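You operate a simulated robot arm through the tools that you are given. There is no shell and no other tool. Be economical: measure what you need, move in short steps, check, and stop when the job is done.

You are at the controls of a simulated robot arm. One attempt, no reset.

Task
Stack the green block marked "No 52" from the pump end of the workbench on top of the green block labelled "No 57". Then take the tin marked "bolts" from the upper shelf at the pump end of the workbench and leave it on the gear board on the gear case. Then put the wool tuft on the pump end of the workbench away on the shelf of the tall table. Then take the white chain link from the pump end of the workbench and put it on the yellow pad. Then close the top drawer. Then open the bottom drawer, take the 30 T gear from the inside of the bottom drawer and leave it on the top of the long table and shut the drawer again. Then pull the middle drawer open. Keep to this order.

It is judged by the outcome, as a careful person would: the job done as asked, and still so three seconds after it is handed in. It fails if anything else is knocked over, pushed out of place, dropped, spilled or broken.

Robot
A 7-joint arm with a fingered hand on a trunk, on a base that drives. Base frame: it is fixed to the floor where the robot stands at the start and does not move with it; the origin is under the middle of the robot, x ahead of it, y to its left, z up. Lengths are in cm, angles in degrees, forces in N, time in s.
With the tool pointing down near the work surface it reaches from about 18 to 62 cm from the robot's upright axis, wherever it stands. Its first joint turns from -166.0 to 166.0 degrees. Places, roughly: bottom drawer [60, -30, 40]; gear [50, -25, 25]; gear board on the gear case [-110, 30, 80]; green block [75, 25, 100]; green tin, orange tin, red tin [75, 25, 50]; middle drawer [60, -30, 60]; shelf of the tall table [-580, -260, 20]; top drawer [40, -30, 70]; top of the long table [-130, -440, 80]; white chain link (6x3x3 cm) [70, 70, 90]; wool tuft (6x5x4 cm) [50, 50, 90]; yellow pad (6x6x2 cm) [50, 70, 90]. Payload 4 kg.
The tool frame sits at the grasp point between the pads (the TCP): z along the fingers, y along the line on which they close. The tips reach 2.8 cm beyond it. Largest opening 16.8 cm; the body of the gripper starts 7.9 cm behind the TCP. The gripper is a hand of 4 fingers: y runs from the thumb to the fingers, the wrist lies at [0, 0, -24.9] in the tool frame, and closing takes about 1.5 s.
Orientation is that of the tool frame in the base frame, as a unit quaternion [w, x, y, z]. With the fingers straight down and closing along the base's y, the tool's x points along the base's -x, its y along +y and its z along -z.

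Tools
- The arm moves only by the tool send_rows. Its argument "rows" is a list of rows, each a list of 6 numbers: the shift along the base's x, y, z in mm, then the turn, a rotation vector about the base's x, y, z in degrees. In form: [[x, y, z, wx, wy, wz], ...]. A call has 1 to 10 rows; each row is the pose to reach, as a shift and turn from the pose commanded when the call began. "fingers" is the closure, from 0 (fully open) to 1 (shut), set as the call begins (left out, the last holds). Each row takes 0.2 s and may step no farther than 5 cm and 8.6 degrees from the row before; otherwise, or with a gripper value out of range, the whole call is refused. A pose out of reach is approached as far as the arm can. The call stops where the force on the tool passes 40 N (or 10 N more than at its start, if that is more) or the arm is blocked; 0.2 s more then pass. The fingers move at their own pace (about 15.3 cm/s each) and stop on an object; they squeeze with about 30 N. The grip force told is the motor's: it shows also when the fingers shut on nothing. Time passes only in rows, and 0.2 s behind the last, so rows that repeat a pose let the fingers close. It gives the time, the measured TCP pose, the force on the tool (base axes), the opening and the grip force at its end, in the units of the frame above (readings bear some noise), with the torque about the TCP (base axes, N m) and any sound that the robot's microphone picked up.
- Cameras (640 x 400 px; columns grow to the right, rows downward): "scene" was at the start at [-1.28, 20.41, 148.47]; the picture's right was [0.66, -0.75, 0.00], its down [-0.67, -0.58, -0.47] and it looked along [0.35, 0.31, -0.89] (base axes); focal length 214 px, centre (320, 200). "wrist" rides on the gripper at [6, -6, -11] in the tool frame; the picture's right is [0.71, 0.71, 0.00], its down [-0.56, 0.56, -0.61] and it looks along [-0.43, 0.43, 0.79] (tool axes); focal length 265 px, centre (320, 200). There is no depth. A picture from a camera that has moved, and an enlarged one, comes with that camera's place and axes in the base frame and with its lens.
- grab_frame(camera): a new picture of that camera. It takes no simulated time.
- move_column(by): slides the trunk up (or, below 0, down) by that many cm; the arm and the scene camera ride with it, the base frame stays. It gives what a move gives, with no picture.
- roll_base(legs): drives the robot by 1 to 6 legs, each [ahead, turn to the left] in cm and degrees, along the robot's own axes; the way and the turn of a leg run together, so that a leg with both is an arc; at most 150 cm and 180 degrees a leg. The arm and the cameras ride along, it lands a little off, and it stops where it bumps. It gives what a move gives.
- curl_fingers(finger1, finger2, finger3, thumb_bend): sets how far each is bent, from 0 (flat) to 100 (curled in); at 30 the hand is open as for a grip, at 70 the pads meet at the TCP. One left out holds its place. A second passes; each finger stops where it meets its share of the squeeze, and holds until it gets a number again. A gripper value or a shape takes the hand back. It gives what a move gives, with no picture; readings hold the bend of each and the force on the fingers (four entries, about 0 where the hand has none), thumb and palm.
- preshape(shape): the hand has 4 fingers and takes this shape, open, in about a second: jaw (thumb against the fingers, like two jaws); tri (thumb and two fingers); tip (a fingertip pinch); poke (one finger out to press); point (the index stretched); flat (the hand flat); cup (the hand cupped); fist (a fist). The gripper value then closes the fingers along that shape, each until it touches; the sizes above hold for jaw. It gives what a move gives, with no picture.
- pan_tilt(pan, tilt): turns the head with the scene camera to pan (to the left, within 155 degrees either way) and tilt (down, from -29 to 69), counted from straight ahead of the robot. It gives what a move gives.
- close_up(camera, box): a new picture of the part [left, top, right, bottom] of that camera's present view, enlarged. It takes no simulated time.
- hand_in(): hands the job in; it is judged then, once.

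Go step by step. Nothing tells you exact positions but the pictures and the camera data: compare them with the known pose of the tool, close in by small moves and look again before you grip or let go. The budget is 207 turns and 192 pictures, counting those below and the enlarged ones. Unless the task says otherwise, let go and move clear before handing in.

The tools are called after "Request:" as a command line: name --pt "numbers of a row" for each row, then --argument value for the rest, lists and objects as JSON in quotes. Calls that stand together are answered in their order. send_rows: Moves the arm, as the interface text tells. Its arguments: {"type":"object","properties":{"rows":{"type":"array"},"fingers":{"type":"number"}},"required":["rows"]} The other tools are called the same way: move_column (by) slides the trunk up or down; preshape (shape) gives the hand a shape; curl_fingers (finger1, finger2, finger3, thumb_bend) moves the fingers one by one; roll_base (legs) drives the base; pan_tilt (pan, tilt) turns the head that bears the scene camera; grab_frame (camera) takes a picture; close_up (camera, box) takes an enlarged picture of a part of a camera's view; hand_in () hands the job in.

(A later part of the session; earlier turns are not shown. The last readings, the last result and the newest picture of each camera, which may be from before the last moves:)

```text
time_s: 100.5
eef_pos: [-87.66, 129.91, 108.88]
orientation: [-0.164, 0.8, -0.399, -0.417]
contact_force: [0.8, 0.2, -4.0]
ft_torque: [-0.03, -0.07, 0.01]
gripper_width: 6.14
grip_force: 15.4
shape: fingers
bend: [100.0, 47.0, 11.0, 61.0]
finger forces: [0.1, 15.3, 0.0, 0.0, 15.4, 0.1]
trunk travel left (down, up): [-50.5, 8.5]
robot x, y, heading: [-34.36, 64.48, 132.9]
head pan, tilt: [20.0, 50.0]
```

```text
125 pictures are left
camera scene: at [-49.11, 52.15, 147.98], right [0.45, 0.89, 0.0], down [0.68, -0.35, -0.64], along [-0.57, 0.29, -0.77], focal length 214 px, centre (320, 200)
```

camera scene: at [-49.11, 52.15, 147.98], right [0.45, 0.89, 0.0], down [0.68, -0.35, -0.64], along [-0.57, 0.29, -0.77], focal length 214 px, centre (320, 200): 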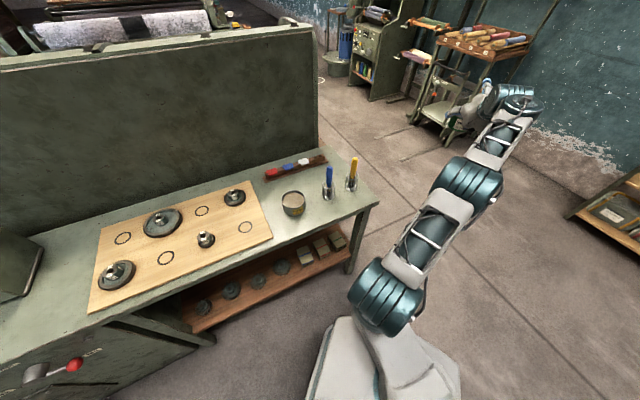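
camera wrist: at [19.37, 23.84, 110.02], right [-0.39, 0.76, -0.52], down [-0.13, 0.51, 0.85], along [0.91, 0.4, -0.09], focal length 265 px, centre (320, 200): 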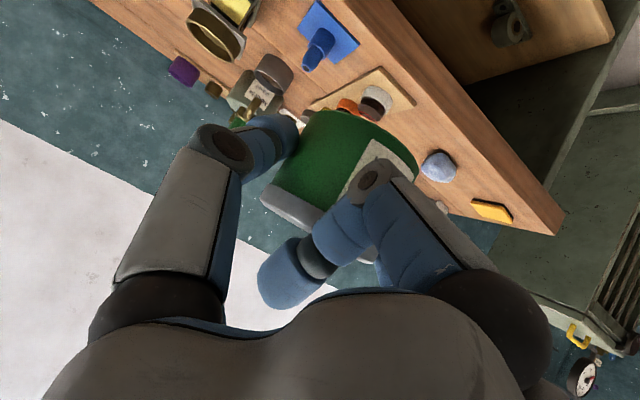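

Request:
roll_base --legs '[[-31, 0], [0, 47]]'

Request:
grab_frame --camera "scene"

Request:
grab_frame --camera "wrist"

```text
time_s: 104.7
eef_pos: [-97.38, 47.35, 108.87]
orientation: [0.016, 0.893, -0.047, -0.448]
contact_force: [0.7, 0.3, -3.4]
ft_torque: [0.07, -0.09, -0.02]
gripper_width: 6.17
grip_force: 15.5
shape: fingers
bend: [100.0, 47.0, 11.0, 61.0]
finger forces: [0.1, 15.5, 0.0, 0.0, 15.3, 0.0]
trunk travel left (down, up): [-50.5, 8.5]
robot x, y, heading: [-12.97, 41.11, 180.0]
head pan, tilt: [20.0, 50.0]
```

```text
124 pictures are left
camera scene: at [-14.39, 22.36, 147.98], right [-0.34, 0.94, 0.0], down [0.72, 0.26, -0.64], along [-0.6, -0.22, -0.77], focal length 214 px, centre (320, 200)
```

scene: 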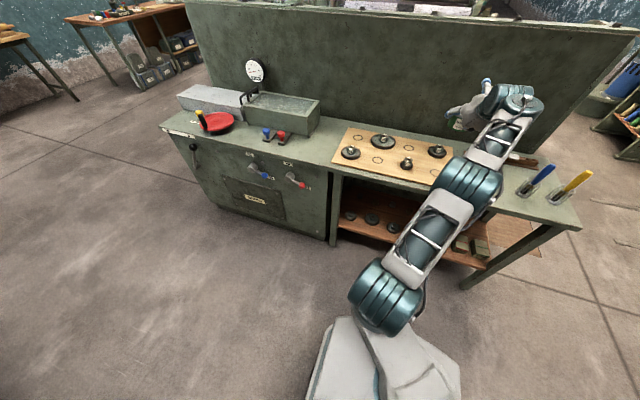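

```text
123 pictures are left
camera wrist: at [-84.64, 52.57, 110.02], right [0.37, -0.77, -0.52], down [0.12, -0.51, 0.85], along [-0.92, -0.38, -0.09], focal length 265 px, centre (320, 200)
```

wrist: 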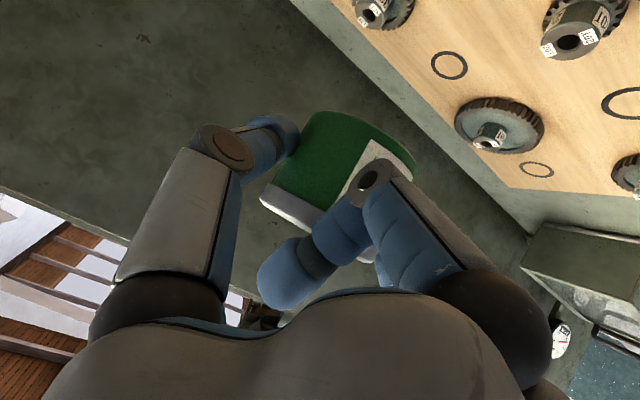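

Tin hangs over the free spot. I lower by the trunk 17 cm and check.

Request:
move_column --by -17

Request:
close_up --camera "scene" --box '[320, 60, 580, 220]'

Request:
grab_frame --camera "wrist"

```text
time_s: 106.6
eef_pos: [-97.33, 47.42, 91.91]
orientation: [0.015, 0.893, -0.048, -0.448]
contact_force: [1.2, 0.6, -3.7]
ft_torque: [0.03, -0.09, -0.01]
gripper_width: 6.14
grip_force: 15.2
shape: fingers
bend: [100.0, 47.0, 11.0, 61.0]
finger forces: [0.0, 15.5, 0.1, 0.1, 15.4, 0.1]
trunk travel left (down, up): [-33.5, 25.5]
robot x, y, heading: [-13.02, 41.32, 179.9]
head pan, tilt: [20.0, 50.0]
```

```text
2.46 times, centred on (450, 140) of scene
camera zoom: at [-14.38, 22.4, 130.99], right [-0.34, 0.94, 0.0], down [0.72, 0.26, -0.64], along [-0.6, -0.22, -0.77], focal length 528 px, centre (0, 348)
```

zoom: 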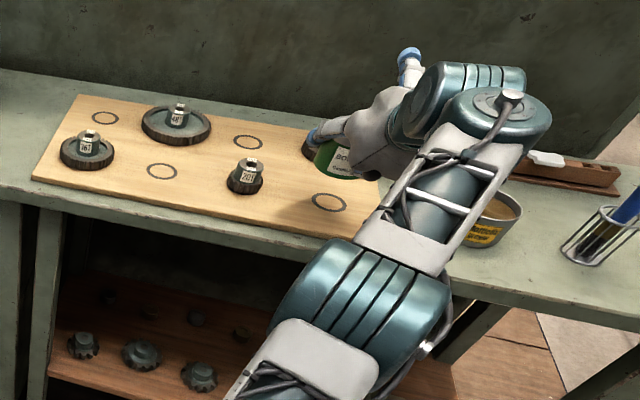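

```text
121 pictures are left
camera wrist: at [-84.63, 52.61, 93.02], right [0.37, -0.77, -0.52], down [0.12, -0.51, 0.85], along [-0.92, -0.38, -0.09], focal length 265 px, centre (320, 200)
```

wrist: 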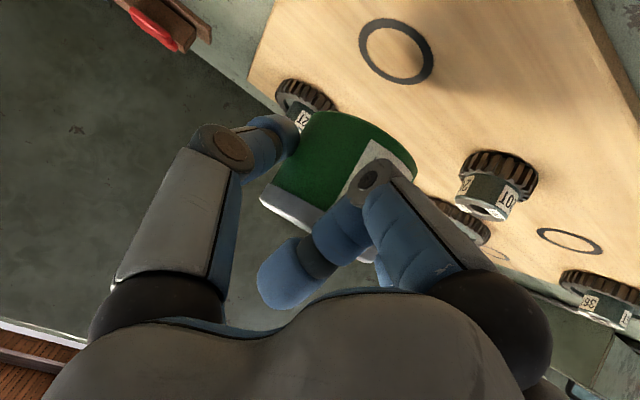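

The tin is over the ring. I lower with the arm in small steps to feel contact.

Request:
send_rows --pt "0 0 -15 0 0 0" --pt "0 0 -28 0 0 0" --pt "0 0 -38 0 0 0" --pt "0 0 -42 0 0 0" --pt "0 0 -42 0 0 0"

Request:
close_up --camera "scene" --box '[410, 90, 510, 160]'

```text
time_s: 107.8
eef_pos: [-97.42, 47.64, 87.62]
orientation: [0.015, 0.892, -0.047, -0.449]
contact_force: [0.9, -0.2, -3.6]
ft_torque: [0.03, -0.09, -0.04]
gripper_width: 6.15
grip_force: 15.3
shape: fingers
bend: [100.0, 47.0, 11.0, 61.0]
finger forces: [0.1, 15.4, 0.1, 0.1, 15.3, 0.0]
trunk travel left (down, up): [-33.5, 25.5]
robot x, y, heading: [-12.99, 41.58, 179.7]
head pan, tilt: [20.0, 50.0]
```

```text
5.71 times, centred on (460, 125) of scene
camera zoom: at [-14.39, 22.4, 130.98], right [-0.34, 0.94, 0.0], down [0.72, 0.26, -0.64], along [-0.6, -0.22, -0.77], focal length 1226 px, centre (-480, 629)
```

zoom: 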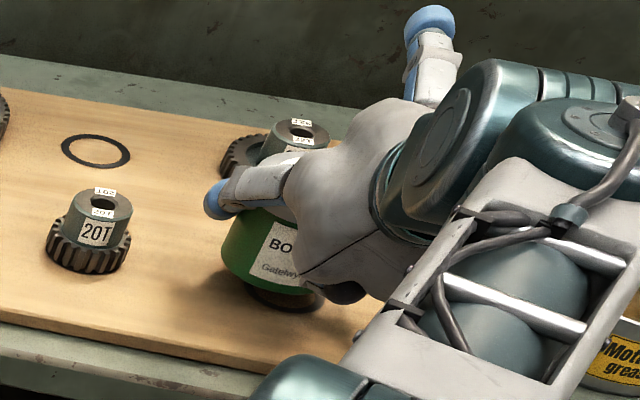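

Request:
send_rows --pt "0 0 -4 0 0 0" --pt "0 0 -7 0 0 0" --pt "0 0 -7 0 0 0"

Request:
close_up --camera "scene" --box '[410, 90, 510, 160]'

```text
time_s: 108.6
eef_pos: [-97.35, 47.42, 86.98]
orientation: [0.016, 0.893, -0.047, -0.448]
contact_force: [-0.4, 0.2, -3.5]
ft_torque: [0.01, -0.1, -0.01]
gripper_width: 6.17
grip_force: 14.6
shape: fingers
bend: [100.0, 47.0, 11.0, 61.0]
finger forces: [0.0, 15.4, 0.0, 0.1, 15.3, 0.1]
trunk travel left (down, up): [-33.5, 25.5]
robot x, y, heading: [-13.0, 41.28, 179.8]
head pan, tilt: [20.0, 50.0]
```

```text
5.71 times, centred on (460, 125) of scene
camera zoom: at [-14.39, 22.4, 130.98], right [-0.34, 0.94, 0.0], down [0.72, 0.26, -0.64], along [-0.6, -0.22, -0.77], focal length 1226 px, centre (-480, 629)
```

zoom: 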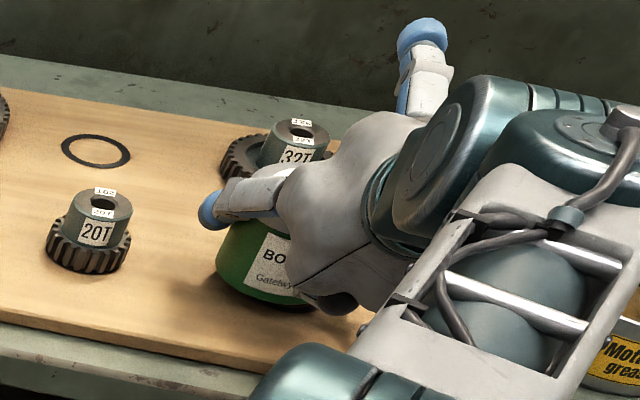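

Request:
send_rows --pt "0 0 -3 0 0 0" --pt "0 0 -5 0 0 0" --pt "0 0 -5 0 0 0"

Request:
send_rows --pt "0 0 -3 0 0 0" --pt "0 0 -5 0 0 0" --pt "0 0 -5 0 0 0"

Request:
close_up --camera "scene" --box '[410, 90, 510, 160]'

```text
time_s: 109.4
eef_pos: [-97.26, 47.32, 86.26]
orientation: [0.016, 0.892, -0.047, -0.449]
contact_force: [-0.1, 0.9, -4.2]
ft_torque: [0.04, -0.09, -0.02]
gripper_width: 6.17
grip_force: 15.5
shape: fingers
bend: [100.0, 47.0, 11.0, 61.0]
finger forces: [0.0, 15.4, 0.0, 0.0, 15.4, 0.0]
trunk travel left (down, up): [-33.5, 25.5]
robot x, y, heading: [-12.94, 41.32, 179.9]
head pan, tilt: [20.0, 50.0]
```

```text
time_s: 110.2
eef_pos: [-97.29, 47.49, 85.7]
orientation: [0.015, 0.892, -0.048, -0.449]
contact_force: [-0.2, 0.4, -3.4]
ft_torque: [0.06, -0.04, -0.03]
gripper_width: 6.13
grip_force: 15.3
shape: fingers
bend: [100.0, 47.0, 11.0, 61.0]
finger forces: [0.0, 15.4, 0.0, 0.1, 15.4, 0.0]
trunk travel left (down, up): [-33.5, 25.5]
robot x, y, heading: [-12.7, 41.19, 179.8]
head pan, tilt: [20.0, 50.0]
```

```text
5.71 times, centred on (460, 125) of scene
camera zoom: at [-14.39, 22.4, 130.98], right [-0.34, 0.94, 0.0], down [0.72, 0.26, -0.64], along [-0.6, -0.22, -0.77], focal length 1226 px, centre (-480, 629)
```

zoom: 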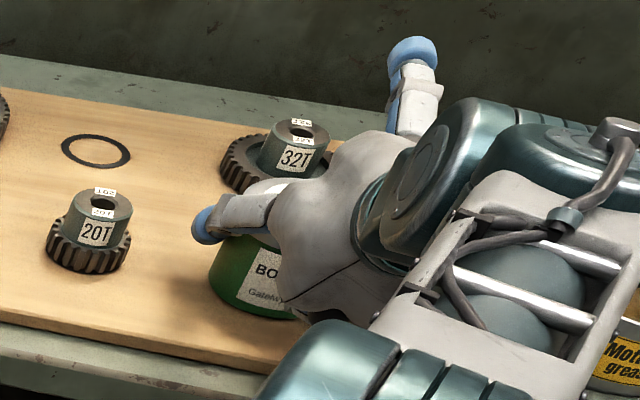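

Still free-hanging; the gap is shrinking. I continue down.

Request:
send_rows --pt "0 0 -3 0 0 0" --pt "0 0 -5 0 0 0" --pt "0 0 -5 0 0 0"

Request:
send_rows --pt "0 0 -3 0 0 0" --pt "0 0 -5 0 0 0" --pt "0 0 -5 0 0 0"

Request:
close_up --camera "scene" --box '[410, 90, 510, 160]'

```text
time_s: 111.0
eef_pos: [-97.31, 47.36, 85.65]
orientation: [0.015, 0.892, -0.047, -0.45]
contact_force: [-1.3, 1.1, 5.6]
ft_torque: [-0.41, 0.14, -0.09]
gripper_width: 6.14
grip_force: 15.0
shape: fingers
bend: [100.0, 47.0, 11.0, 61.0]
finger forces: [0.0, 15.0, 0.0, 0.0, 15.3, 0.1]
trunk travel left (down, up): [-33.5, 25.5]
robot x, y, heading: [-12.93, 41.56, 179.9]
head pan, tilt: [20.0, 50.0]
```

```text
time_s: 111.8
eef_pos: [-97.34, 47.49, 85.42]
orientation: [0.015, 0.89, -0.047, -0.453]
contact_force: [-4.3, 2.1, 20.7]
ft_torque: [-0.31, 0.5, -0.02]
gripper_width: 6.07
grip_force: 16.4
shape: fingers
bend: [100.0, 46.0, 11.0, 61.0]
finger forces: [0.0, 15.0, 0.0, 0.0, 17.2, 0.0]
trunk travel left (down, up): [-33.5, 25.5]
robot x, y, heading: [-13.0, 41.25, 180.1]
head pan, tilt: [20.0, 50.0]
```

```text
5.71 times, centred on (460, 125) of scene
camera zoom: at [-14.14, 22.41, 131.01], right [-0.34, 0.94, 0.0], down [0.72, 0.26, -0.64], along [-0.61, -0.22, -0.77], focal length 1226 px, centre (-480, 629)
```

zoom: 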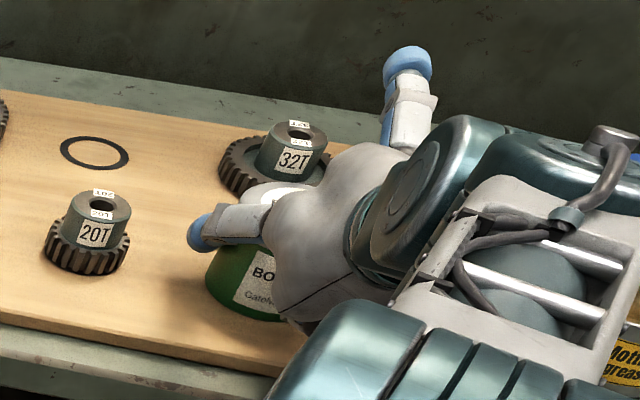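

Contact made. I relieve the push and open thumb and finger 2.

Request:
send_rows --pt "0 0 6 0 0 0" --pt "0 0 6 0 0 0"

Request:
curl_fingers --finger2 28 --thumb_bend 28

Request:
grab_frame --camera "wrist"

```text
time_s: 112.4
eef_pos: [-97.27, 47.5, 85.38]
orientation: [0.016, 0.893, -0.047, -0.448]
contact_force: [-2.5, 1.7, 8.4]
ft_torque: [-0.05, 0.22, 0.02]
gripper_width: 6.07
grip_force: 16.2
shape: fingers
bend: [100.0, 46.0, 11.0, 61.0]
finger forces: [0.0, 15.1, 0.0, 0.0, 16.8, 0.1]
trunk travel left (down, up): [-33.5, 25.5]
robot x, y, heading: [-12.98, 41.63, 180.1]
head pan, tilt: [20.0, 50.0]
```

```text
time_s: 113.4
eef_pos: [-97.32, 47.51, 85.6]
orientation: [0.016, 0.893, -0.047, -0.448]
contact_force: [0.5, -0.8, 0.7]
ft_torque: [0.02, -0.02, 0.05]
gripper_width: 9.98
grip_force: 0.1
shape: fingers
bend: [100.0, 28.0, 11.0, 28.0]
finger forces: [0.1, 0.0, 0.1, 0.0, 0.0, 0.1]
trunk travel left (down, up): [-33.5, 25.5]
robot x, y, heading: [-13.18, 41.46, 179.9]
head pan, tilt: [20.0, 50.0]
```

```text
116 pictures are left
camera wrist: at [-84.64, 52.66, 86.71], right [0.37, -0.77, -0.52], down [0.12, -0.51, 0.85], along [-0.92, -0.38, -0.09], focal length 265 px, centre (320, 200)
```

wrist: 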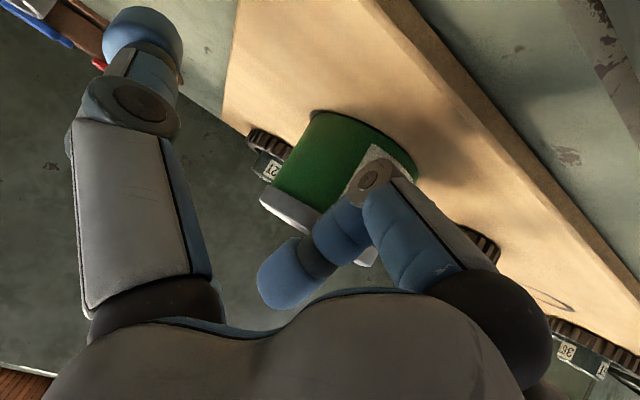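

Released and standing. I withdraw straight back with the base and verify.

Request:
roll_base --legs '[[-16, 0]]'

Request:
grab_frame --camera "scene"

Request:
close_up --camera "scene" --box '[330, 60, 590, 220]'

```text
time_s: 114.9
eef_pos: [-81.28, 47.58, 85.58]
orientation: [0.015, 0.893, -0.049, -0.448]
contact_force: [-0.3, 0.7, 0.5]
ft_torque: [-0.01, -0.04, 0.0]
gripper_width: 9.99
grip_force: 0.1
shape: fingers
bend: [100.0, 28.0, 11.0, 28.0]
finger forces: [0.0, 0.0, 0.0, 0.0, 0.0, 0.1]
trunk travel left (down, up): [-33.5, 25.5]
robot x, y, heading: [3.42, 41.69, 179.7]
head pan, tilt: [20.0, 50.0]
```

```text
115 pictures are left
camera scene: at [1.67, 22.37, 130.98], right [-0.34, 0.94, 0.0], down [0.72, 0.26, -0.64], along [-0.6, -0.22, -0.77], focal length 214 px, centre (320, 200)
```

scene: 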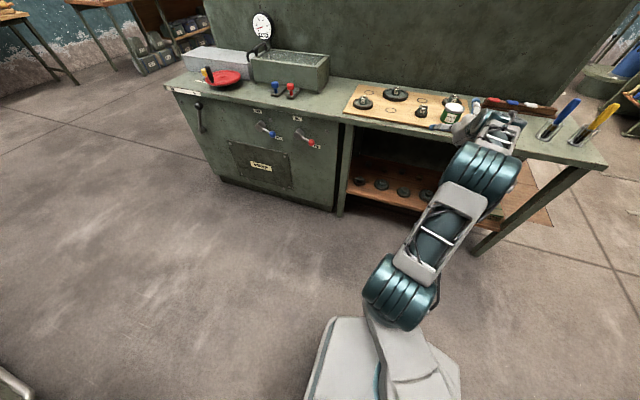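

```text
2.46 times, centred on (460, 140) of scene
camera zoom: at [1.67, 22.37, 130.98], right [-0.34, 0.94, 0.0], down [0.72, 0.26, -0.64], along [-0.6, -0.22, -0.77], focal length 528 px, centre (-25, 348)
```

zoom: 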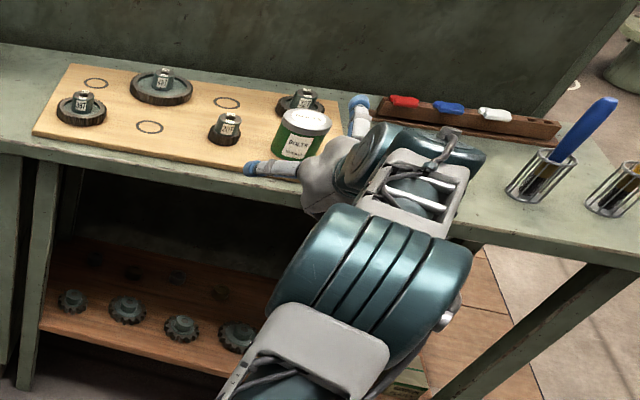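

The tin stands well on the board. Now I raise the trunk and fold the arm back to a tool-down pose in free air.

Request:
move_column --by 20

Request:
preshape --shape "jaw"

Request:
send_rows --pt "30 0 10 0 -7 0" --pt "60 0 10 0 -14 0" --pt "90 0 0 0 -21 0" --pt "120 0 -10 0 -28 0" --pt "150 0 -20 0 -35 0" --pt "180 0 -30 0 -42 0" --pt "200 0 -40 0 -49 0" --pt "220 0 -50 0 -53 0" --pt "220 0 -50 0 -53 0"

Request:
grab_frame --camera "scene"

```text
time_s: 117.0
eef_pos: [-81.22, 47.59, 105.59]
orientation: [0.015, 0.892, -0.048, -0.448]
contact_force: [0.8, -0.4, -0.5]
ft_torque: [-0.02, 0.0, 0.01]
gripper_width: 9.99
grip_force: 0.1
shape: fingers
bend: [100.0, 28.0, 11.0, 28.0]
finger forces: [0.1, 0.0, 0.0, 0.0, 0.0, 0.1]
trunk travel left (down, up): [-53.5, 5.5]
robot x, y, heading: [3.34, 41.35, 179.9]
head pan, tilt: [20.0, 50.0]
```

```text
time_s: 117.9
eef_pos: [-81.3, 47.65, 105.52]
orientation: [0.016, 0.893, -0.047, -0.448]
contact_force: [0.4, 0.5, -0.1]
ft_torque: [-0.01, 0.0, 0.01]
gripper_width: 16.82
grip_force: 0.1
shape: jaw
bend: [30.0, 30.0, 30.0, 30.0]
finger forces: [0.0, 0.0, 0.0, 0.1, 0.0, 0.0]
trunk travel left (down, up): [-53.5, 5.5]
robot x, y, heading: [3.02, 41.2, 179.5]
head pan, tilt: [20.0, 50.0]
```

```text
time_s: 119.9
eef_pos: [-59.42, 47.46, 100.41]
orientation: [-0.008, 0.999, -0.049, -0.001]
contact_force: [0.7, 0.3, 0.4]
ft_torque: [-0.03, -0.03, 0.04]
gripper_width: 16.78
grip_force: 0.0
shape: jaw
bend: [30.0, 30.0, 30.0, 30.0]
finger forces: [0.1, 0.0, 0.0, 0.0, 0.0, 0.0]
trunk travel left (down, up): [-53.5, 5.5]
robot x, y, heading: [3.32, 41.35, 179.8]
head pan, tilt: [20.0, 50.0]
```

```text
113 pictures are left
camera scene: at [1.69, 22.37, 150.98], right [-0.34, 0.94, 0.0], down [0.72, 0.26, -0.64], along [-0.6, -0.22, -0.77], focal length 214 px, centre (320, 200)
```

scene: 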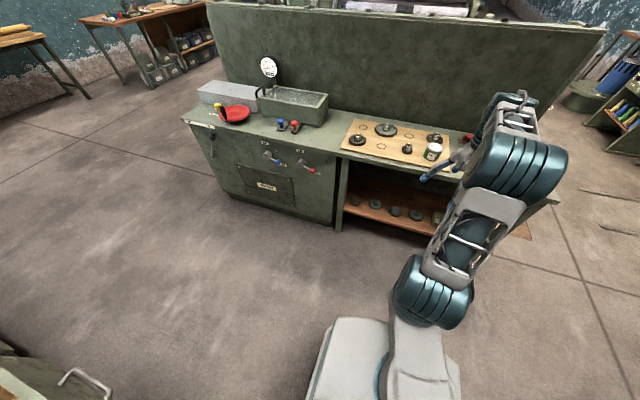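

Request:
send_rows --pt "40 0 20 0 0 0" --pt "80 0 40 0 0 0" --pt "120 0 60 0 0 0" --pt "160 0 80 0 0 0" --pt "200 0 90 0 0 0" --pt "200 0 90 0 0 0"

Request:
roll_base --legs '[[18, 0], [0, -180], [18, 0]]'

Request:
pan_tilt --pan 10 --tilt 60

Request:
grab_frame --camera "scene"

Request:
grab_frame --camera "wrist"

```text
time_s: 121.3
eef_pos: [-39.3, 47.65, 109.4]
orientation: [-0.006, 0.999, -0.049, -0.003]
contact_force: [0.4, -0.6, -0.2]
ft_torque: [-0.01, -0.02, -0.01]
gripper_width: 16.79
grip_force: 0.0
shape: jaw
bend: [30.0, 30.0, 30.0, 30.0]
finger forces: [0.0, 0.0, 0.0, 0.0, 0.1, 0.0]
trunk travel left (down, up): [-53.5, 5.5]
robot x, y, heading: [3.15, 41.57, 179.7]
head pan, tilt: [20.0, 50.0]
```

```text
time_s: 131.6
eef_pos: [44.47, 29.5, 109.44]
orientation: [0.003, 0.098, 0.995, -0.008]
contact_force: [0.2, 0.0, -0.8]
ft_torque: [-0.03, -0.01, -0.02]
gripper_width: 16.81
grip_force: 0.1
shape: jaw
bend: [30.0, 30.0, 30.0, 30.0]
finger forces: [0.0, 0.0, 0.0, 0.1, 0.0, 0.1]
trunk travel left (down, up): [-53.5, 5.5]
robot x, y, heading: [2.92, 39.66, -5.8]
head pan, tilt: [20.0, 50.0]
```

```text
time_s: 132.3
eef_pos: [44.39, 29.48, 109.53]
orientation: [0.002, 0.097, 0.995, -0.008]
contact_force: [0.1, 0.0, -0.2]
ft_torque: [-0.02, -0.02, -0.01]
gripper_width: 16.79
grip_force: 0.0
shape: jaw
bend: [30.0, 30.0, 30.0, 30.0]
finger forces: [0.0, 0.1, 0.0, 0.0, 0.1, 0.1]
trunk travel left (down, up): [-53.5, 5.5]
robot x, y, heading: [2.77, 39.61, -5.5]
head pan, tilt: [10.0, 60.0]
```

```text
112 pictures are left
camera scene: at [4.92, 56.86, 149.73], right [0.08, -1.0, 0.0], down [-0.86, -0.07, -0.5], along [0.5, 0.04, -0.87], focal length 214 px, centre (320, 200)
```

scene: 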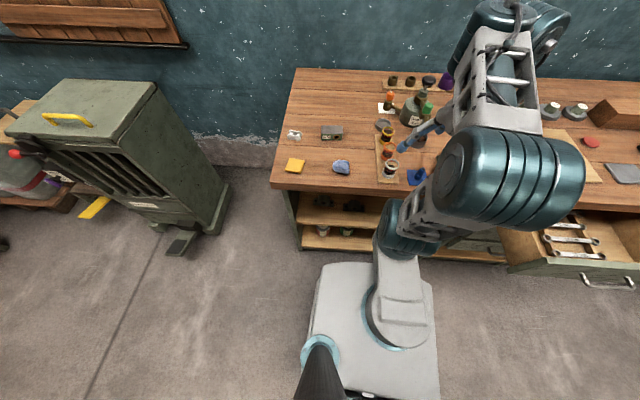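

```text
111 pictures are left
camera wrist: at [37.22, 24.79, 120.34], right [-0.56, 0.83, -0.02], down [0.65, 0.45, 0.61], along [0.51, 0.33, -0.79], focal length 265 px, centre (320, 200)
```

wrist: 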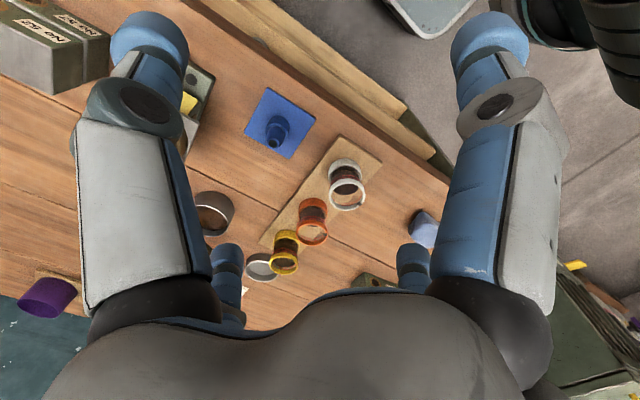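

Tuft is at (52.3, 53.4). I move the open hand above it.

Request:
send_rows --pt "13 40 0 0 0 3" --pt "26 80 0 0 0 6" --pt "39 120 0 0 0 9" --pt "52 160 0 0 0 11" --pt "66 200 -10 0 0 11" --pt "79 239 -30 0 0 11" --pt "79 239 -50 0 0 11" --pt "79 239 -50 0 0 11"

Request:
grab_frame --camera "wrist"

```text
time_s: 134.1
eef_pos: [52.17, 53.28, 104.55]
orientation: [0.003, 0.001, 1.0, -0.008]
contact_force: [-0.4, -0.8, 1.0]
ft_torque: [0.01, -0.01, 0.0]
gripper_width: 16.81
grip_force: 0.0
shape: jaw
bend: [30.0, 30.0, 30.0, 30.0]
finger forces: [0.0, 0.0, 0.0, 0.0, 0.0, 0.0]
trunk travel left (down, up): [-53.5, 5.5]
robot x, y, heading: [2.41, 39.66, -5.5]
head pan, tilt: [10.0, 60.0]
```

```text
110 pictures are left
camera wrist: at [45.98, 47.44, 115.35], right [-0.71, 0.71, -0.02], down [0.56, 0.57, 0.61], along [0.44, 0.42, -0.79], focal length 265 px, centre (320, 200)
```

wrist: 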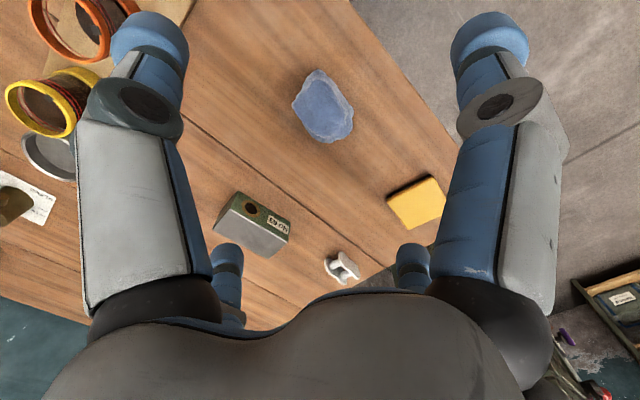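

Request:
send_rows --pt "-4 -3 -40 0 0 0" --pt "-4 -3 -80 0 0 0" --pt "-4 -3 -100 0 0 0" --pt "-4 -3 -107 0 0 0" --pt "-4 -3 -107 0 0 0" --fingers 0.3

Request:
send_rows --pt "0 0 0 0 0 0" --pt "0 0 0 0 0 0" --pt "0 0 0 0 0 0" --pt "0 0 0 0 0 0" --pt "0 0 0 0 0 0" --pt "0 0 0 0 0 0" --pt "0 0 0 0 0 0" --fingers 1.0

Request:
grab_frame --camera "wrist"

```text
time_s: 135.3
eef_pos: [51.84, 53.13, 93.77]
orientation: [0.003, 0.002, 1.0, -0.008]
contact_force: [0.2, 0.0, 1.1]
ft_torque: [-0.05, 0.0, 0.04]
gripper_width: 11.77
grip_force: 0.0
shape: jaw
bend: [25.0, 25.0, 25.0, 25.0]
finger forces: [0.0, 0.0, 0.1, 0.1, 0.0, 0.0]
trunk travel left (down, up): [-53.5, 5.5]
robot x, y, heading: [2.63, 39.65, -5.8]
head pan, tilt: [10.0, 60.0]
```

```text
time_s: 136.9
eef_pos: [51.8, 53.16, 93.8]
orientation: [0.002, 0.002, 1.0, -0.008]
contact_force: [-0.6, 0.1, 2.3]
ft_torque: [0.01, -0.03, 0.02]
gripper_width: 4.52
grip_force: 30.0
shape: jaw
bend: [77.0, 79.0, 77.0, 46.0]
finger forces: [25.3, 25.4, 25.2, 0.1, 25.7, 0.0]
trunk travel left (down, up): [-53.5, 5.5]
robot x, y, heading: [2.47, 39.84, -5.7]
head pan, tilt: [10.0, 60.0]
```

```text
109 pictures are left
camera wrist: at [45.71, 47.26, 104.68], right [-0.7, 0.71, -0.02], down [0.56, 0.57, 0.61], along [0.44, 0.42, -0.79], focal length 265 px, centre (320, 200)
```

wrist: 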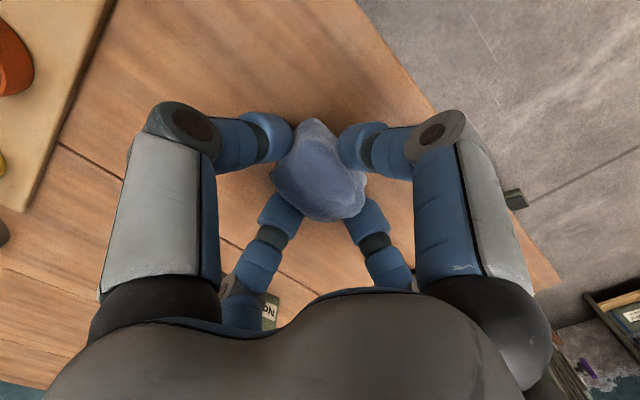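

Tuft gripped. I lift, retract and set off toward the far tables via the aisle.

Request:
send_rows --pt "0 0 40 0 0 0" --pt "-20 -20 80 0 0 0" --pt "-50 -50 120 0 0 0" --pt "-80 -80 150 0 0 0" --pt "-110 -110 160 0 0 0" --pt "-110 -110 160 0 0 0"

Request:
roll_base --legs '[[-40, 0], [0, -84.3]]'

Request:
pan_tilt --pan 0 --tilt 25

Request:
grab_frame --camera "scene"

Request:
pan_tilt --pan -70 --tilt 15

Request:
grab_frame --camera "scene"

```text
refused: row 3 steps farther than a row can; nothing moved
```

```text
time_s: 142.9
eef_pos: [-17.14, -3.17, 93.75]
orientation: [-0.002, 0.659, 0.752, -0.008]
contact_force: [-0.7, -0.7, 1.7]
ft_torque: [-0.01, -0.02, 0.02]
gripper_width: 4.5
grip_force: 30.2
shape: jaw
bend: [77.0, 79.0, 77.0, 46.0]
finger forces: [24.6, 24.8, 25.4, 0.1, 25.0, 0.0]
trunk travel left (down, up): [-53.5, 5.5]
robot x, y, heading: [-36.98, 43.86, -87.7]
head pan, tilt: [10.0, 60.0]
```

```text
time_s: 143.9
eef_pos: [-17.06, -3.23, 93.73]
orientation: [-0.002, 0.659, 0.752, -0.008]
contact_force: [-1.1, -0.5, -0.7]
ft_torque: [0.0, 0.01, 0.0]
gripper_width: 4.52
grip_force: 30.4
shape: jaw
bend: [77.0, 79.0, 77.0, 46.0]
finger forces: [24.6, 24.8, 25.5, 0.0, 25.1, 0.0]
trunk travel left (down, up): [-53.5, 5.5]
robot x, y, heading: [-37.23, 44.32, -88.1]
head pan, tilt: [0.0, 25.0]
```

```text
108 pictures are left
camera scene: at [-20.74, 40.98, 154.72], right [-1.0, -0.03, 0.0], down [-0.01, 0.42, -0.91], along [0.03, -0.91, -0.42], focal length 214 px, centre (320, 200)
```

scene: 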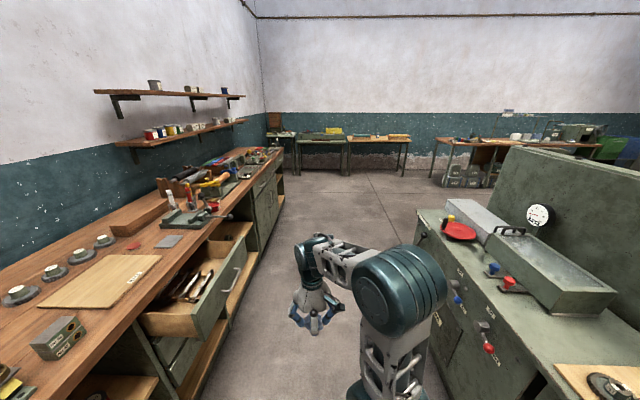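

```text
time_s: 145.3
eef_pos: [-17.15, -3.22, 93.92]
orientation: [-0.002, 0.659, 0.752, -0.008]
contact_force: [0.9, -0.6, -0.2]
ft_torque: [0.03, 0.03, 0.03]
gripper_width: 4.52
grip_force: 30.9
shape: jaw
bend: [77.0, 79.0, 77.0, 46.0]
finger forces: [24.6, 24.7, 25.5, 0.0, 25.0, 0.0]
trunk travel left (down, up): [-53.5, 5.5]
robot x, y, heading: [-37.16, 43.85, -88.3]
head pan, tilt: [-70.0, 15.0]
```

```text
107 pictures are left
camera scene: at [-29.72, 46.68, 156.36], right [-0.37, 0.93, 0.0], down [0.24, 0.1, -0.97], along [-0.9, -0.36, -0.26], focal length 214 px, centre (320, 200)
```

scene: 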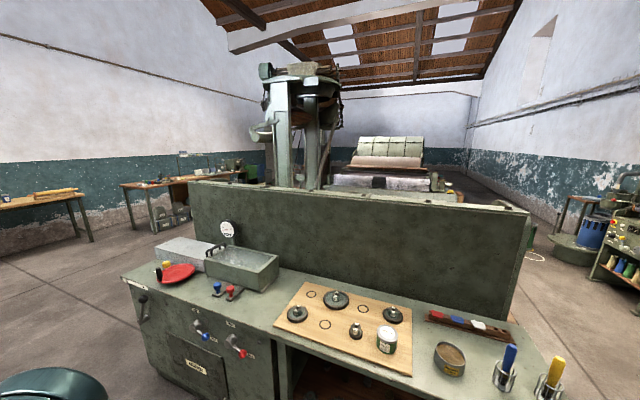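

The retract was refused (step too long), yet the straight roll back left the bench cleanly and the tuft is still held. I lift the hand first, then drive down the aisle.

Request:
send_rows --pt "0 0 40 0 0 0" --pt "-20 20 80 0 0 0" --pt "-45 45 110 0 0 0" --pt "-45 60 130 0 0 0" --pt "-45 60 130 0 0 0"

Request:
grab_frame --camera "wrist"

Request:
roll_base --legs '[[150, 0], [60, 0], [0, -90]]'

Request:
pan_tilt --pan 0 --tilt 20

Request:
grab_frame --camera "scene"

```text
time_s: 146.5
eef_pos: [-21.65, 2.61, 106.72]
orientation: [-0.003, 0.66, 0.751, -0.008]
contact_force: [-0.3, -0.5, 0.4]
ft_torque: [0.04, 0.0, -0.01]
gripper_width: 4.5
grip_force: 30.3
shape: jaw
bend: [77.0, 79.0, 77.0, 46.0]
finger forces: [24.9, 24.5, 25.4, 0.0, 24.7, 0.0]
trunk travel left (down, up): [-53.5, 5.5]
robot x, y, heading: [-36.99, 43.41, -88.0]
head pan, tilt: [-70.0, 15.0]
```

```text
106 pictures are left
camera wrist: at [-28.34, 7.93, 117.59], right [0.61, 0.79, -0.02], down [0.63, -0.48, 0.61], along [0.48, -0.38, -0.79], focal length 265 px, centre (320, 200)
```

wrist: 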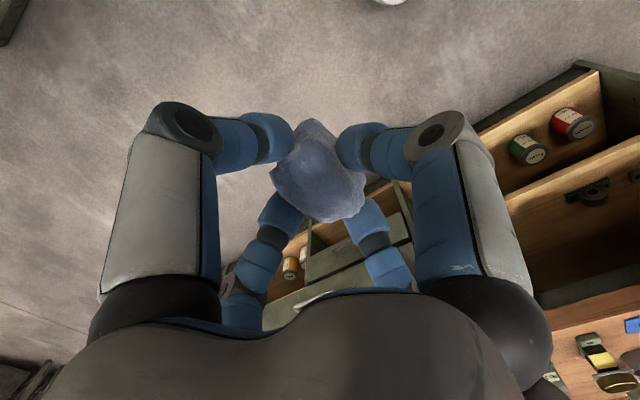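

```text
time_s: 160.6
eef_pos: [-72.89, -180.96, 106.72]
orientation: [-0.007, 0.997, 0.078, -0.004]
contact_force: [0.5, 0.2, 0.0]
ft_torque: [0.0, -0.03, 0.02]
gripper_width: 4.51
grip_force: 29.9
shape: jaw
bend: [77.0, 79.0, 77.0, 46.0]
finger forces: [24.3, 24.8, 25.5, 0.0, 24.8, 0.1]
trunk travel left (down, up): [-53.5, 5.5]
robot x, y, heading: [-32.3, -164.68, -176.5]
head pan, tilt: [-70.0, 15.0]
```

```text
time_s: 162.0
eef_pos: [-72.83, -180.99, 106.77]
orientation: [-0.008, 0.997, 0.078, -0.004]
contact_force: [-0.5, 0.4, 0.5]
ft_torque: [0.02, 0.01, 0.0]
gripper_width: 4.49
grip_force: 29.8
shape: jaw
bend: [77.0, 79.0, 77.0, 46.0]
finger forces: [24.1, 24.8, 25.4, 0.0, 24.8, 0.0]
trunk travel left (down, up): [-53.5, 5.5]
robot x, y, heading: [-32.38, -164.63, -176.3]
head pan, tilt: [0.0, 20.0]
```

```text
105 pictures are left
camera scene: at [-34.67, -181.14, 155.54], right [-0.06, 1.0, 0.0], down [0.34, 0.02, -0.94], along [-0.94, -0.06, -0.34], focal length 214 px, centre (320, 200)
```

scene: 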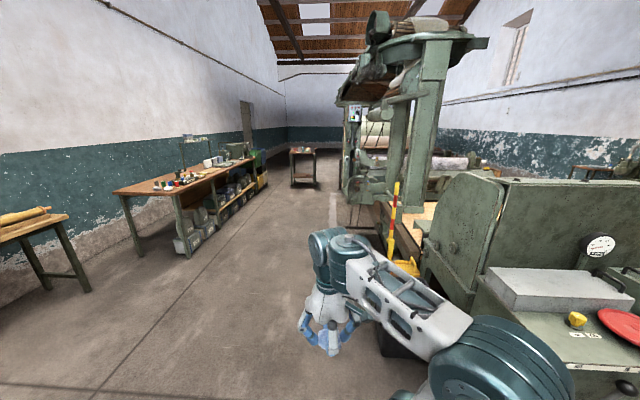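

The tall table is straight ahead, about 5.5 m away. I drive towards it along the clear aisle.

Request:
roll_base --legs '[[0, 6], [150, 0], [150, 0], [100, 0]]'

Request:
pan_tilt --pan 0 --tilt 30

Request:
grab_frame --camera "scene"

```text
time_s: 181.6
eef_pos: [-464.15, -238.59, 106.59]
orientation: [-0.007, 0.994, 0.107, -0.004]
contact_force: [0.4, 0.0, -0.8]
ft_torque: [0.01, -0.03, -0.01]
gripper_width: 4.49
grip_force: 29.9
shape: jaw
bend: [77.0, 79.0, 77.0, 46.0]
finger forces: [24.1, 24.7, 25.3, 0.0, 24.8, 0.0]
trunk travel left (down, up): [-53.5, 5.5]
robot x, y, heading: [-424.37, -219.37, -172.9]
head pan, tilt: [0.0, 20.0]
```

```text
time_s: 182.3
eef_pos: [-464.07, -238.56, 106.75]
orientation: [-0.007, 0.994, 0.108, -0.003]
contact_force: [0.6, -0.5, -0.2]
ft_torque: [-0.03, 0.01, -0.01]
gripper_width: 4.5
grip_force: 30.7
shape: jaw
bend: [77.0, 79.0, 77.0, 46.0]
finger forces: [24.1, 24.7, 25.5, 0.1, 24.7, 0.0]
trunk travel left (down, up): [-53.5, 5.5]
robot x, y, heading: [-424.5, -220.02, -173.0]
head pan, tilt: [0.0, 30.0]
```

```text
104 pictures are left
camera scene: at [-425.66, -236.36, 153.94], right [-0.12, 0.99, 0.0], down [0.5, 0.06, -0.87], along [-0.86, -0.1, -0.5], focal length 214 px, centre (320, 200)
```

scene: 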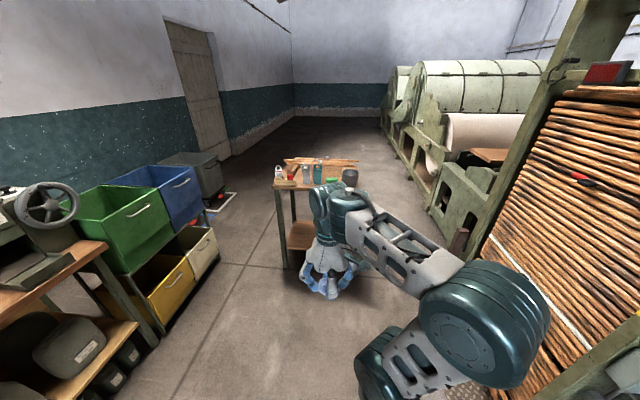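

Request:
close_up --camera "scene" --box '[250, 140, 380, 300]'

```text
2.50 times, centred on (315, 220) of scene
camera zoom: at [-425.66, -236.36, 153.94], right [-0.12, 0.99, 0.0], down [0.5, 0.06, -0.87], along [-0.86, -0.1, -0.5], focal length 536 px, centre (332, 150)
```

zoom: 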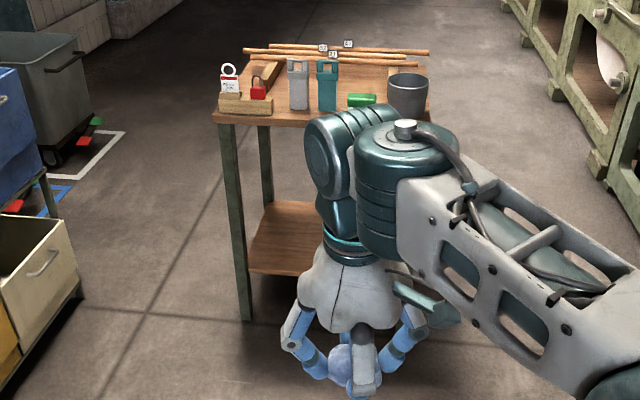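

Table front edge is at x≈−560…−567, top z≈84, shelf z≈20, and it squarely faces my heading. I lower the trunk and extend the arm low before driving in.

Request:
move_column --by -40

Request:
send_rows --pt "-30 0 -20 0 0 0" --pt "-60 0 -40 0 0 0" --pt "-90 0 -60 0 0 0" --pt "-120 0 -80 0 0 0" --pt "-150 0 -100 0 0 0" --pt "-180 0 -120 0 0 0" --pt "-200 0 -140 0 0 0" --pt "-200 0 -140 0 0 0"

Request:
grab_frame --camera "scene"

```text
time_s: 186.1
eef_pos: [-464.07, -238.64, 66.79]
orientation: [-0.008, 0.994, 0.108, -0.005]
contact_force: [-0.3, -0.1, 0.2]
ft_torque: [-0.01, -0.04, -0.03]
gripper_width: 4.48
grip_force: 29.4
shape: jaw
bend: [77.0, 79.0, 77.0, 46.0]
finger forces: [24.2, 24.7, 25.4, 0.1, 24.9, 0.1]
trunk travel left (down, up): [-13.5, 45.5]
robot x, y, heading: [-424.75, -219.36, -172.9]
head pan, tilt: [0.0, 30.0]
```

```text
time_s: 187.9
eef_pos: [-484.18, -238.44, 52.8]
orientation: [-0.008, 0.994, 0.108, -0.004]
contact_force: [0.0, 0.2, 0.1]
ft_torque: [-0.03, 0.01, -0.02]
gripper_width: 4.47
grip_force: 30.0
shape: jaw
bend: [77.0, 79.0, 77.0, 46.0]
finger forces: [24.4, 24.5, 25.4, 0.0, 24.4, 0.0]
trunk travel left (down, up): [-13.5, 45.5]
robot x, y, heading: [-424.38, -219.68, -172.9]
head pan, tilt: [0.0, 30.0]
```

```text
102 pictures are left
camera scene: at [-425.67, -236.36, 113.93], right [-0.12, 0.99, 0.0], down [0.5, 0.06, -0.87], along [-0.86, -0.1, -0.5], focal length 214 px, centre (320, 200)
```

scene: 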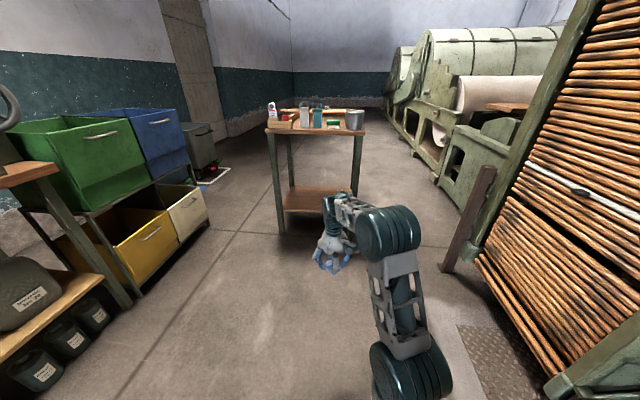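

Request:
move_column --by -13

Request:
roll_base --legs '[[60, 0]]'

Request:
grab_frame --camera "scene"

Request:
grab_frame --camera "wrist"

```text
time_s: 189.5
eef_pos: [-484.23, -238.56, 39.9]
orientation: [-0.008, 0.994, 0.107, -0.004]
contact_force: [-0.3, 0.0, -0.1]
ft_torque: [0.0, -0.01, -0.02]
gripper_width: 4.48
grip_force: 29.7
shape: jaw
bend: [77.0, 79.0, 77.0, 46.0]
finger forces: [24.4, 24.5, 25.3, 0.0, 24.5, 0.0]
trunk travel left (down, up): [-0.5, 58.5]
robot x, y, heading: [-424.66, -219.49, -173.1]
head pan, tilt: [0.0, 30.0]
```

```text
time_s: 192.9
eef_pos: [-542.86, -246.02, 39.68]
orientation: [-0.008, 0.994, 0.111, -0.004]
contact_force: [-0.7, 0.9, 0.9]
ft_torque: [0.01, -0.04, -0.05]
gripper_width: 4.47
grip_force: 29.8
shape: jaw
bend: [77.0, 79.0, 77.0, 46.0]
finger forces: [24.4, 24.4, 25.4, 0.0, 24.6, 0.0]
trunk travel left (down, up): [-0.5, 58.5]
robot x, y, heading: [-483.42, -226.89, -172.6]
head pan, tilt: [0.0, 30.0]
```

```text
101 pictures are left
camera scene: at [-484.32, -243.67, 100.94], right [-0.13, 0.99, 0.0], down [0.5, 0.06, -0.87], along [-0.86, -0.11, -0.5], focal length 214 px, centre (320, 200)
```

scene: 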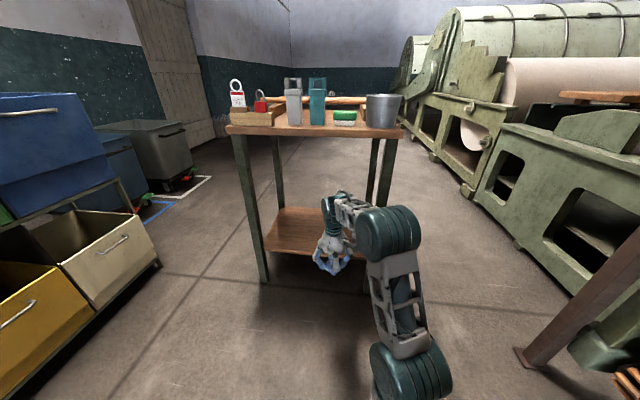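

```text
100 pictures are left
camera wrist: at [-538.25, -239.06, 50.64], right [0.85, -0.53, -0.02], down [-0.42, -0.68, 0.61], along [-0.34, -0.51, -0.79], focal length 265 px, centre (320, 200)
```

wrist: 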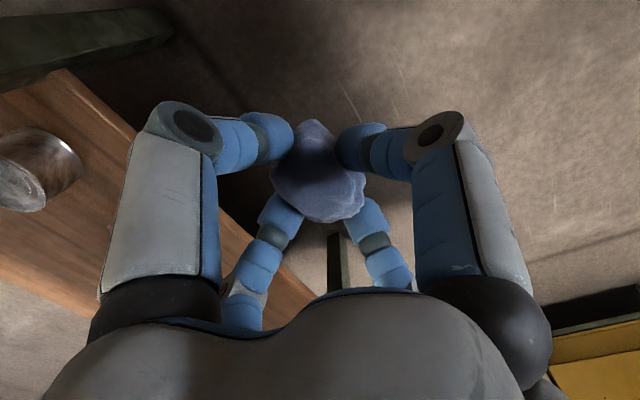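

A can stands on the right side of the shelf, so I aim left of centre, about (−573, −261). I shift the arm and roll forward carefully.

Request:
send_rows --pt "-10 -35 0 0 0 0" --pt "-20 -70 0 0 0 0" --pt "-30 -105 0 0 0 0" --pt "-30 -105 0 0 0 0"

Request:
roll_base --legs '[[14, 0]]'

Request:
grab_frame --camera "scene"

Request:
grab_frame --camera "wrist"

```text
time_s: 193.9
eef_pos: [-545.93, -256.69, 40.01]
orientation: [-0.007, 0.994, 0.11, -0.005]
contact_force: [-0.8, 0.7, 0.3]
ft_torque: [0.01, -0.01, -0.02]
gripper_width: 4.49
grip_force: 30.2
shape: jaw
bend: [77.0, 79.0, 77.0, 46.0]
finger forces: [24.6, 24.3, 25.6, 0.0, 24.3, 0.0]
trunk travel left (down, up): [-0.5, 58.5]
robot x, y, heading: [-482.8, -227.18, -172.4]
head pan, tilt: [0.0, 30.0]
```

```text
time_s: 195.2
eef_pos: [-559.77, -258.25, 40.03]
orientation: [-0.006, 0.994, 0.11, -0.004]
contact_force: [0.2, 0.2, -0.6]
ft_torque: [0.07, 0.01, 0.0]
gripper_width: 4.44
grip_force: 29.8
shape: jaw
bend: [77.0, 79.0, 77.0, 46.0]
finger forces: [24.6, 24.3, 25.6, 0.0, 24.4, 0.0]
trunk travel left (down, up): [-0.5, 58.5]
robot x, y, heading: [-496.98, -228.79, -172.7]
head pan, tilt: [0.0, 30.0]
```

```text
99 pictures are left
camera scene: at [-498.37, -245.44, 100.94], right [-0.12, 0.99, 0.0], down [0.5, 0.06, -0.87], along [-0.86, -0.11, -0.5], focal length 214 px, centre (320, 200)
```

scene: 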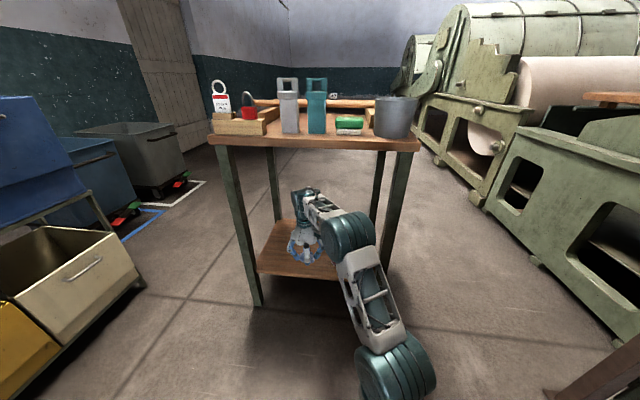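

```text
98 pictures are left
camera wrist: at [-555.27, -251.32, 50.9], right [0.84, -0.53, -0.02], down [-0.42, -0.67, 0.61], along [-0.34, -0.51, -0.79], focal length 265 px, centre (320, 200)
```

wrist: 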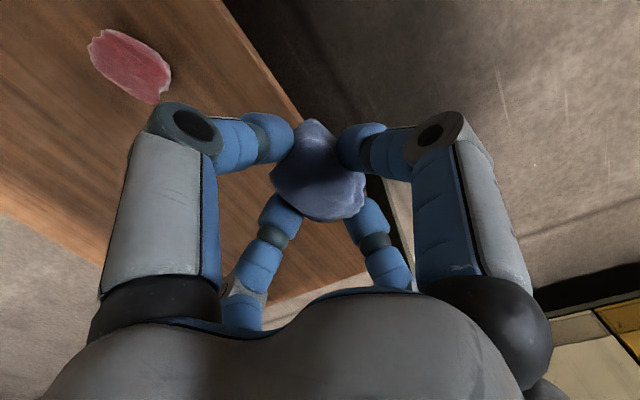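

A pink pad also lies on the shelf near (−575, −245). I go a bit further left: target (−574, −264).

Request:
send_rows --pt "0 -20 0 0 0 0" --pt "0 -40 0 0 0 0" --pt "0 -40 0 0 0 0"

Request:
roll_base --legs '[[14, 0]]'

Request:
grab_frame --camera "wrist"

Request:
close_up --camera "scene" --box '[210, 120, 450, 320]'

```text
time_s: 196.0
eef_pos: [-559.9, -262.26, 40.14]
orientation: [-0.008, 0.994, 0.109, -0.004]
contact_force: [0.1, -0.4, -0.2]
ft_torque: [0.02, 0.01, -0.02]
gripper_width: 4.46
grip_force: 29.7
shape: jaw
bend: [77.0, 79.0, 77.0, 46.0]
finger forces: [24.6, 24.2, 25.6, 0.0, 24.3, 0.0]
trunk travel left (down, up): [-0.5, 58.5]
robot x, y, heading: [-497.34, -228.59, -172.7]
head pan, tilt: [0.0, 30.0]
```

```text
time_s: 197.3
eef_pos: [-573.96, -264.35, 40.11]
orientation: [-0.008, 0.994, 0.111, -0.004]
contact_force: [-0.2, 0.1, -0.9]
ft_torque: [0.02, -0.06, 0.0]
gripper_width: 4.44
grip_force: 29.6
shape: jaw
bend: [77.0, 79.0, 77.0, 46.0]
finger forces: [24.6, 24.2, 25.7, 0.0, 24.3, 0.0]
trunk travel left (down, up): [-0.5, 58.5]
robot x, y, heading: [-511.42, -230.48, -172.6]
head pan, tilt: [0.0, 30.0]
```

```text
97 pictures are left
camera wrist: at [-569.4, -257.32, 51.01], right [0.85, -0.53, -0.02], down [-0.41, -0.68, 0.61], along [-0.34, -0.51, -0.79], focal length 265 px, centre (320, 200)
```

wrist: 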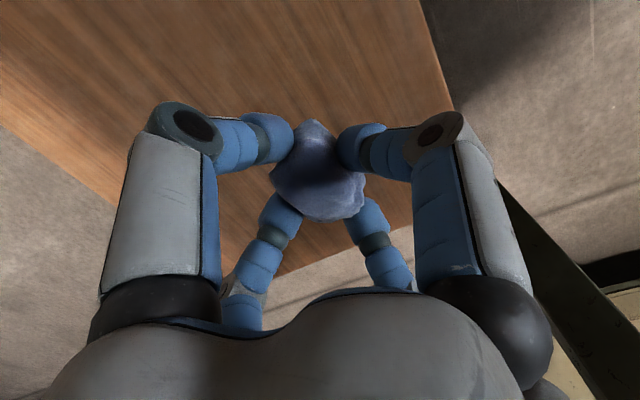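

```text
2.00 times, centred on (330, 220) of scene
camera zoom: at [-512.52, -247.25, 100.93], right [-0.13, 0.99, 0.0], down [0.5, 0.06, -0.87], along [-0.86, -0.11, -0.5], focal length 429 px, centre (300, 160)
```

zoom: 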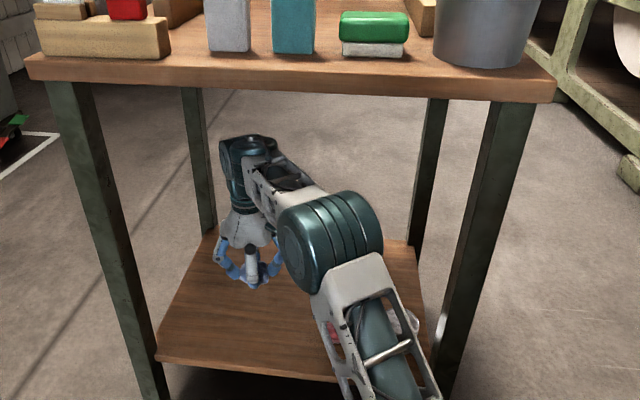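

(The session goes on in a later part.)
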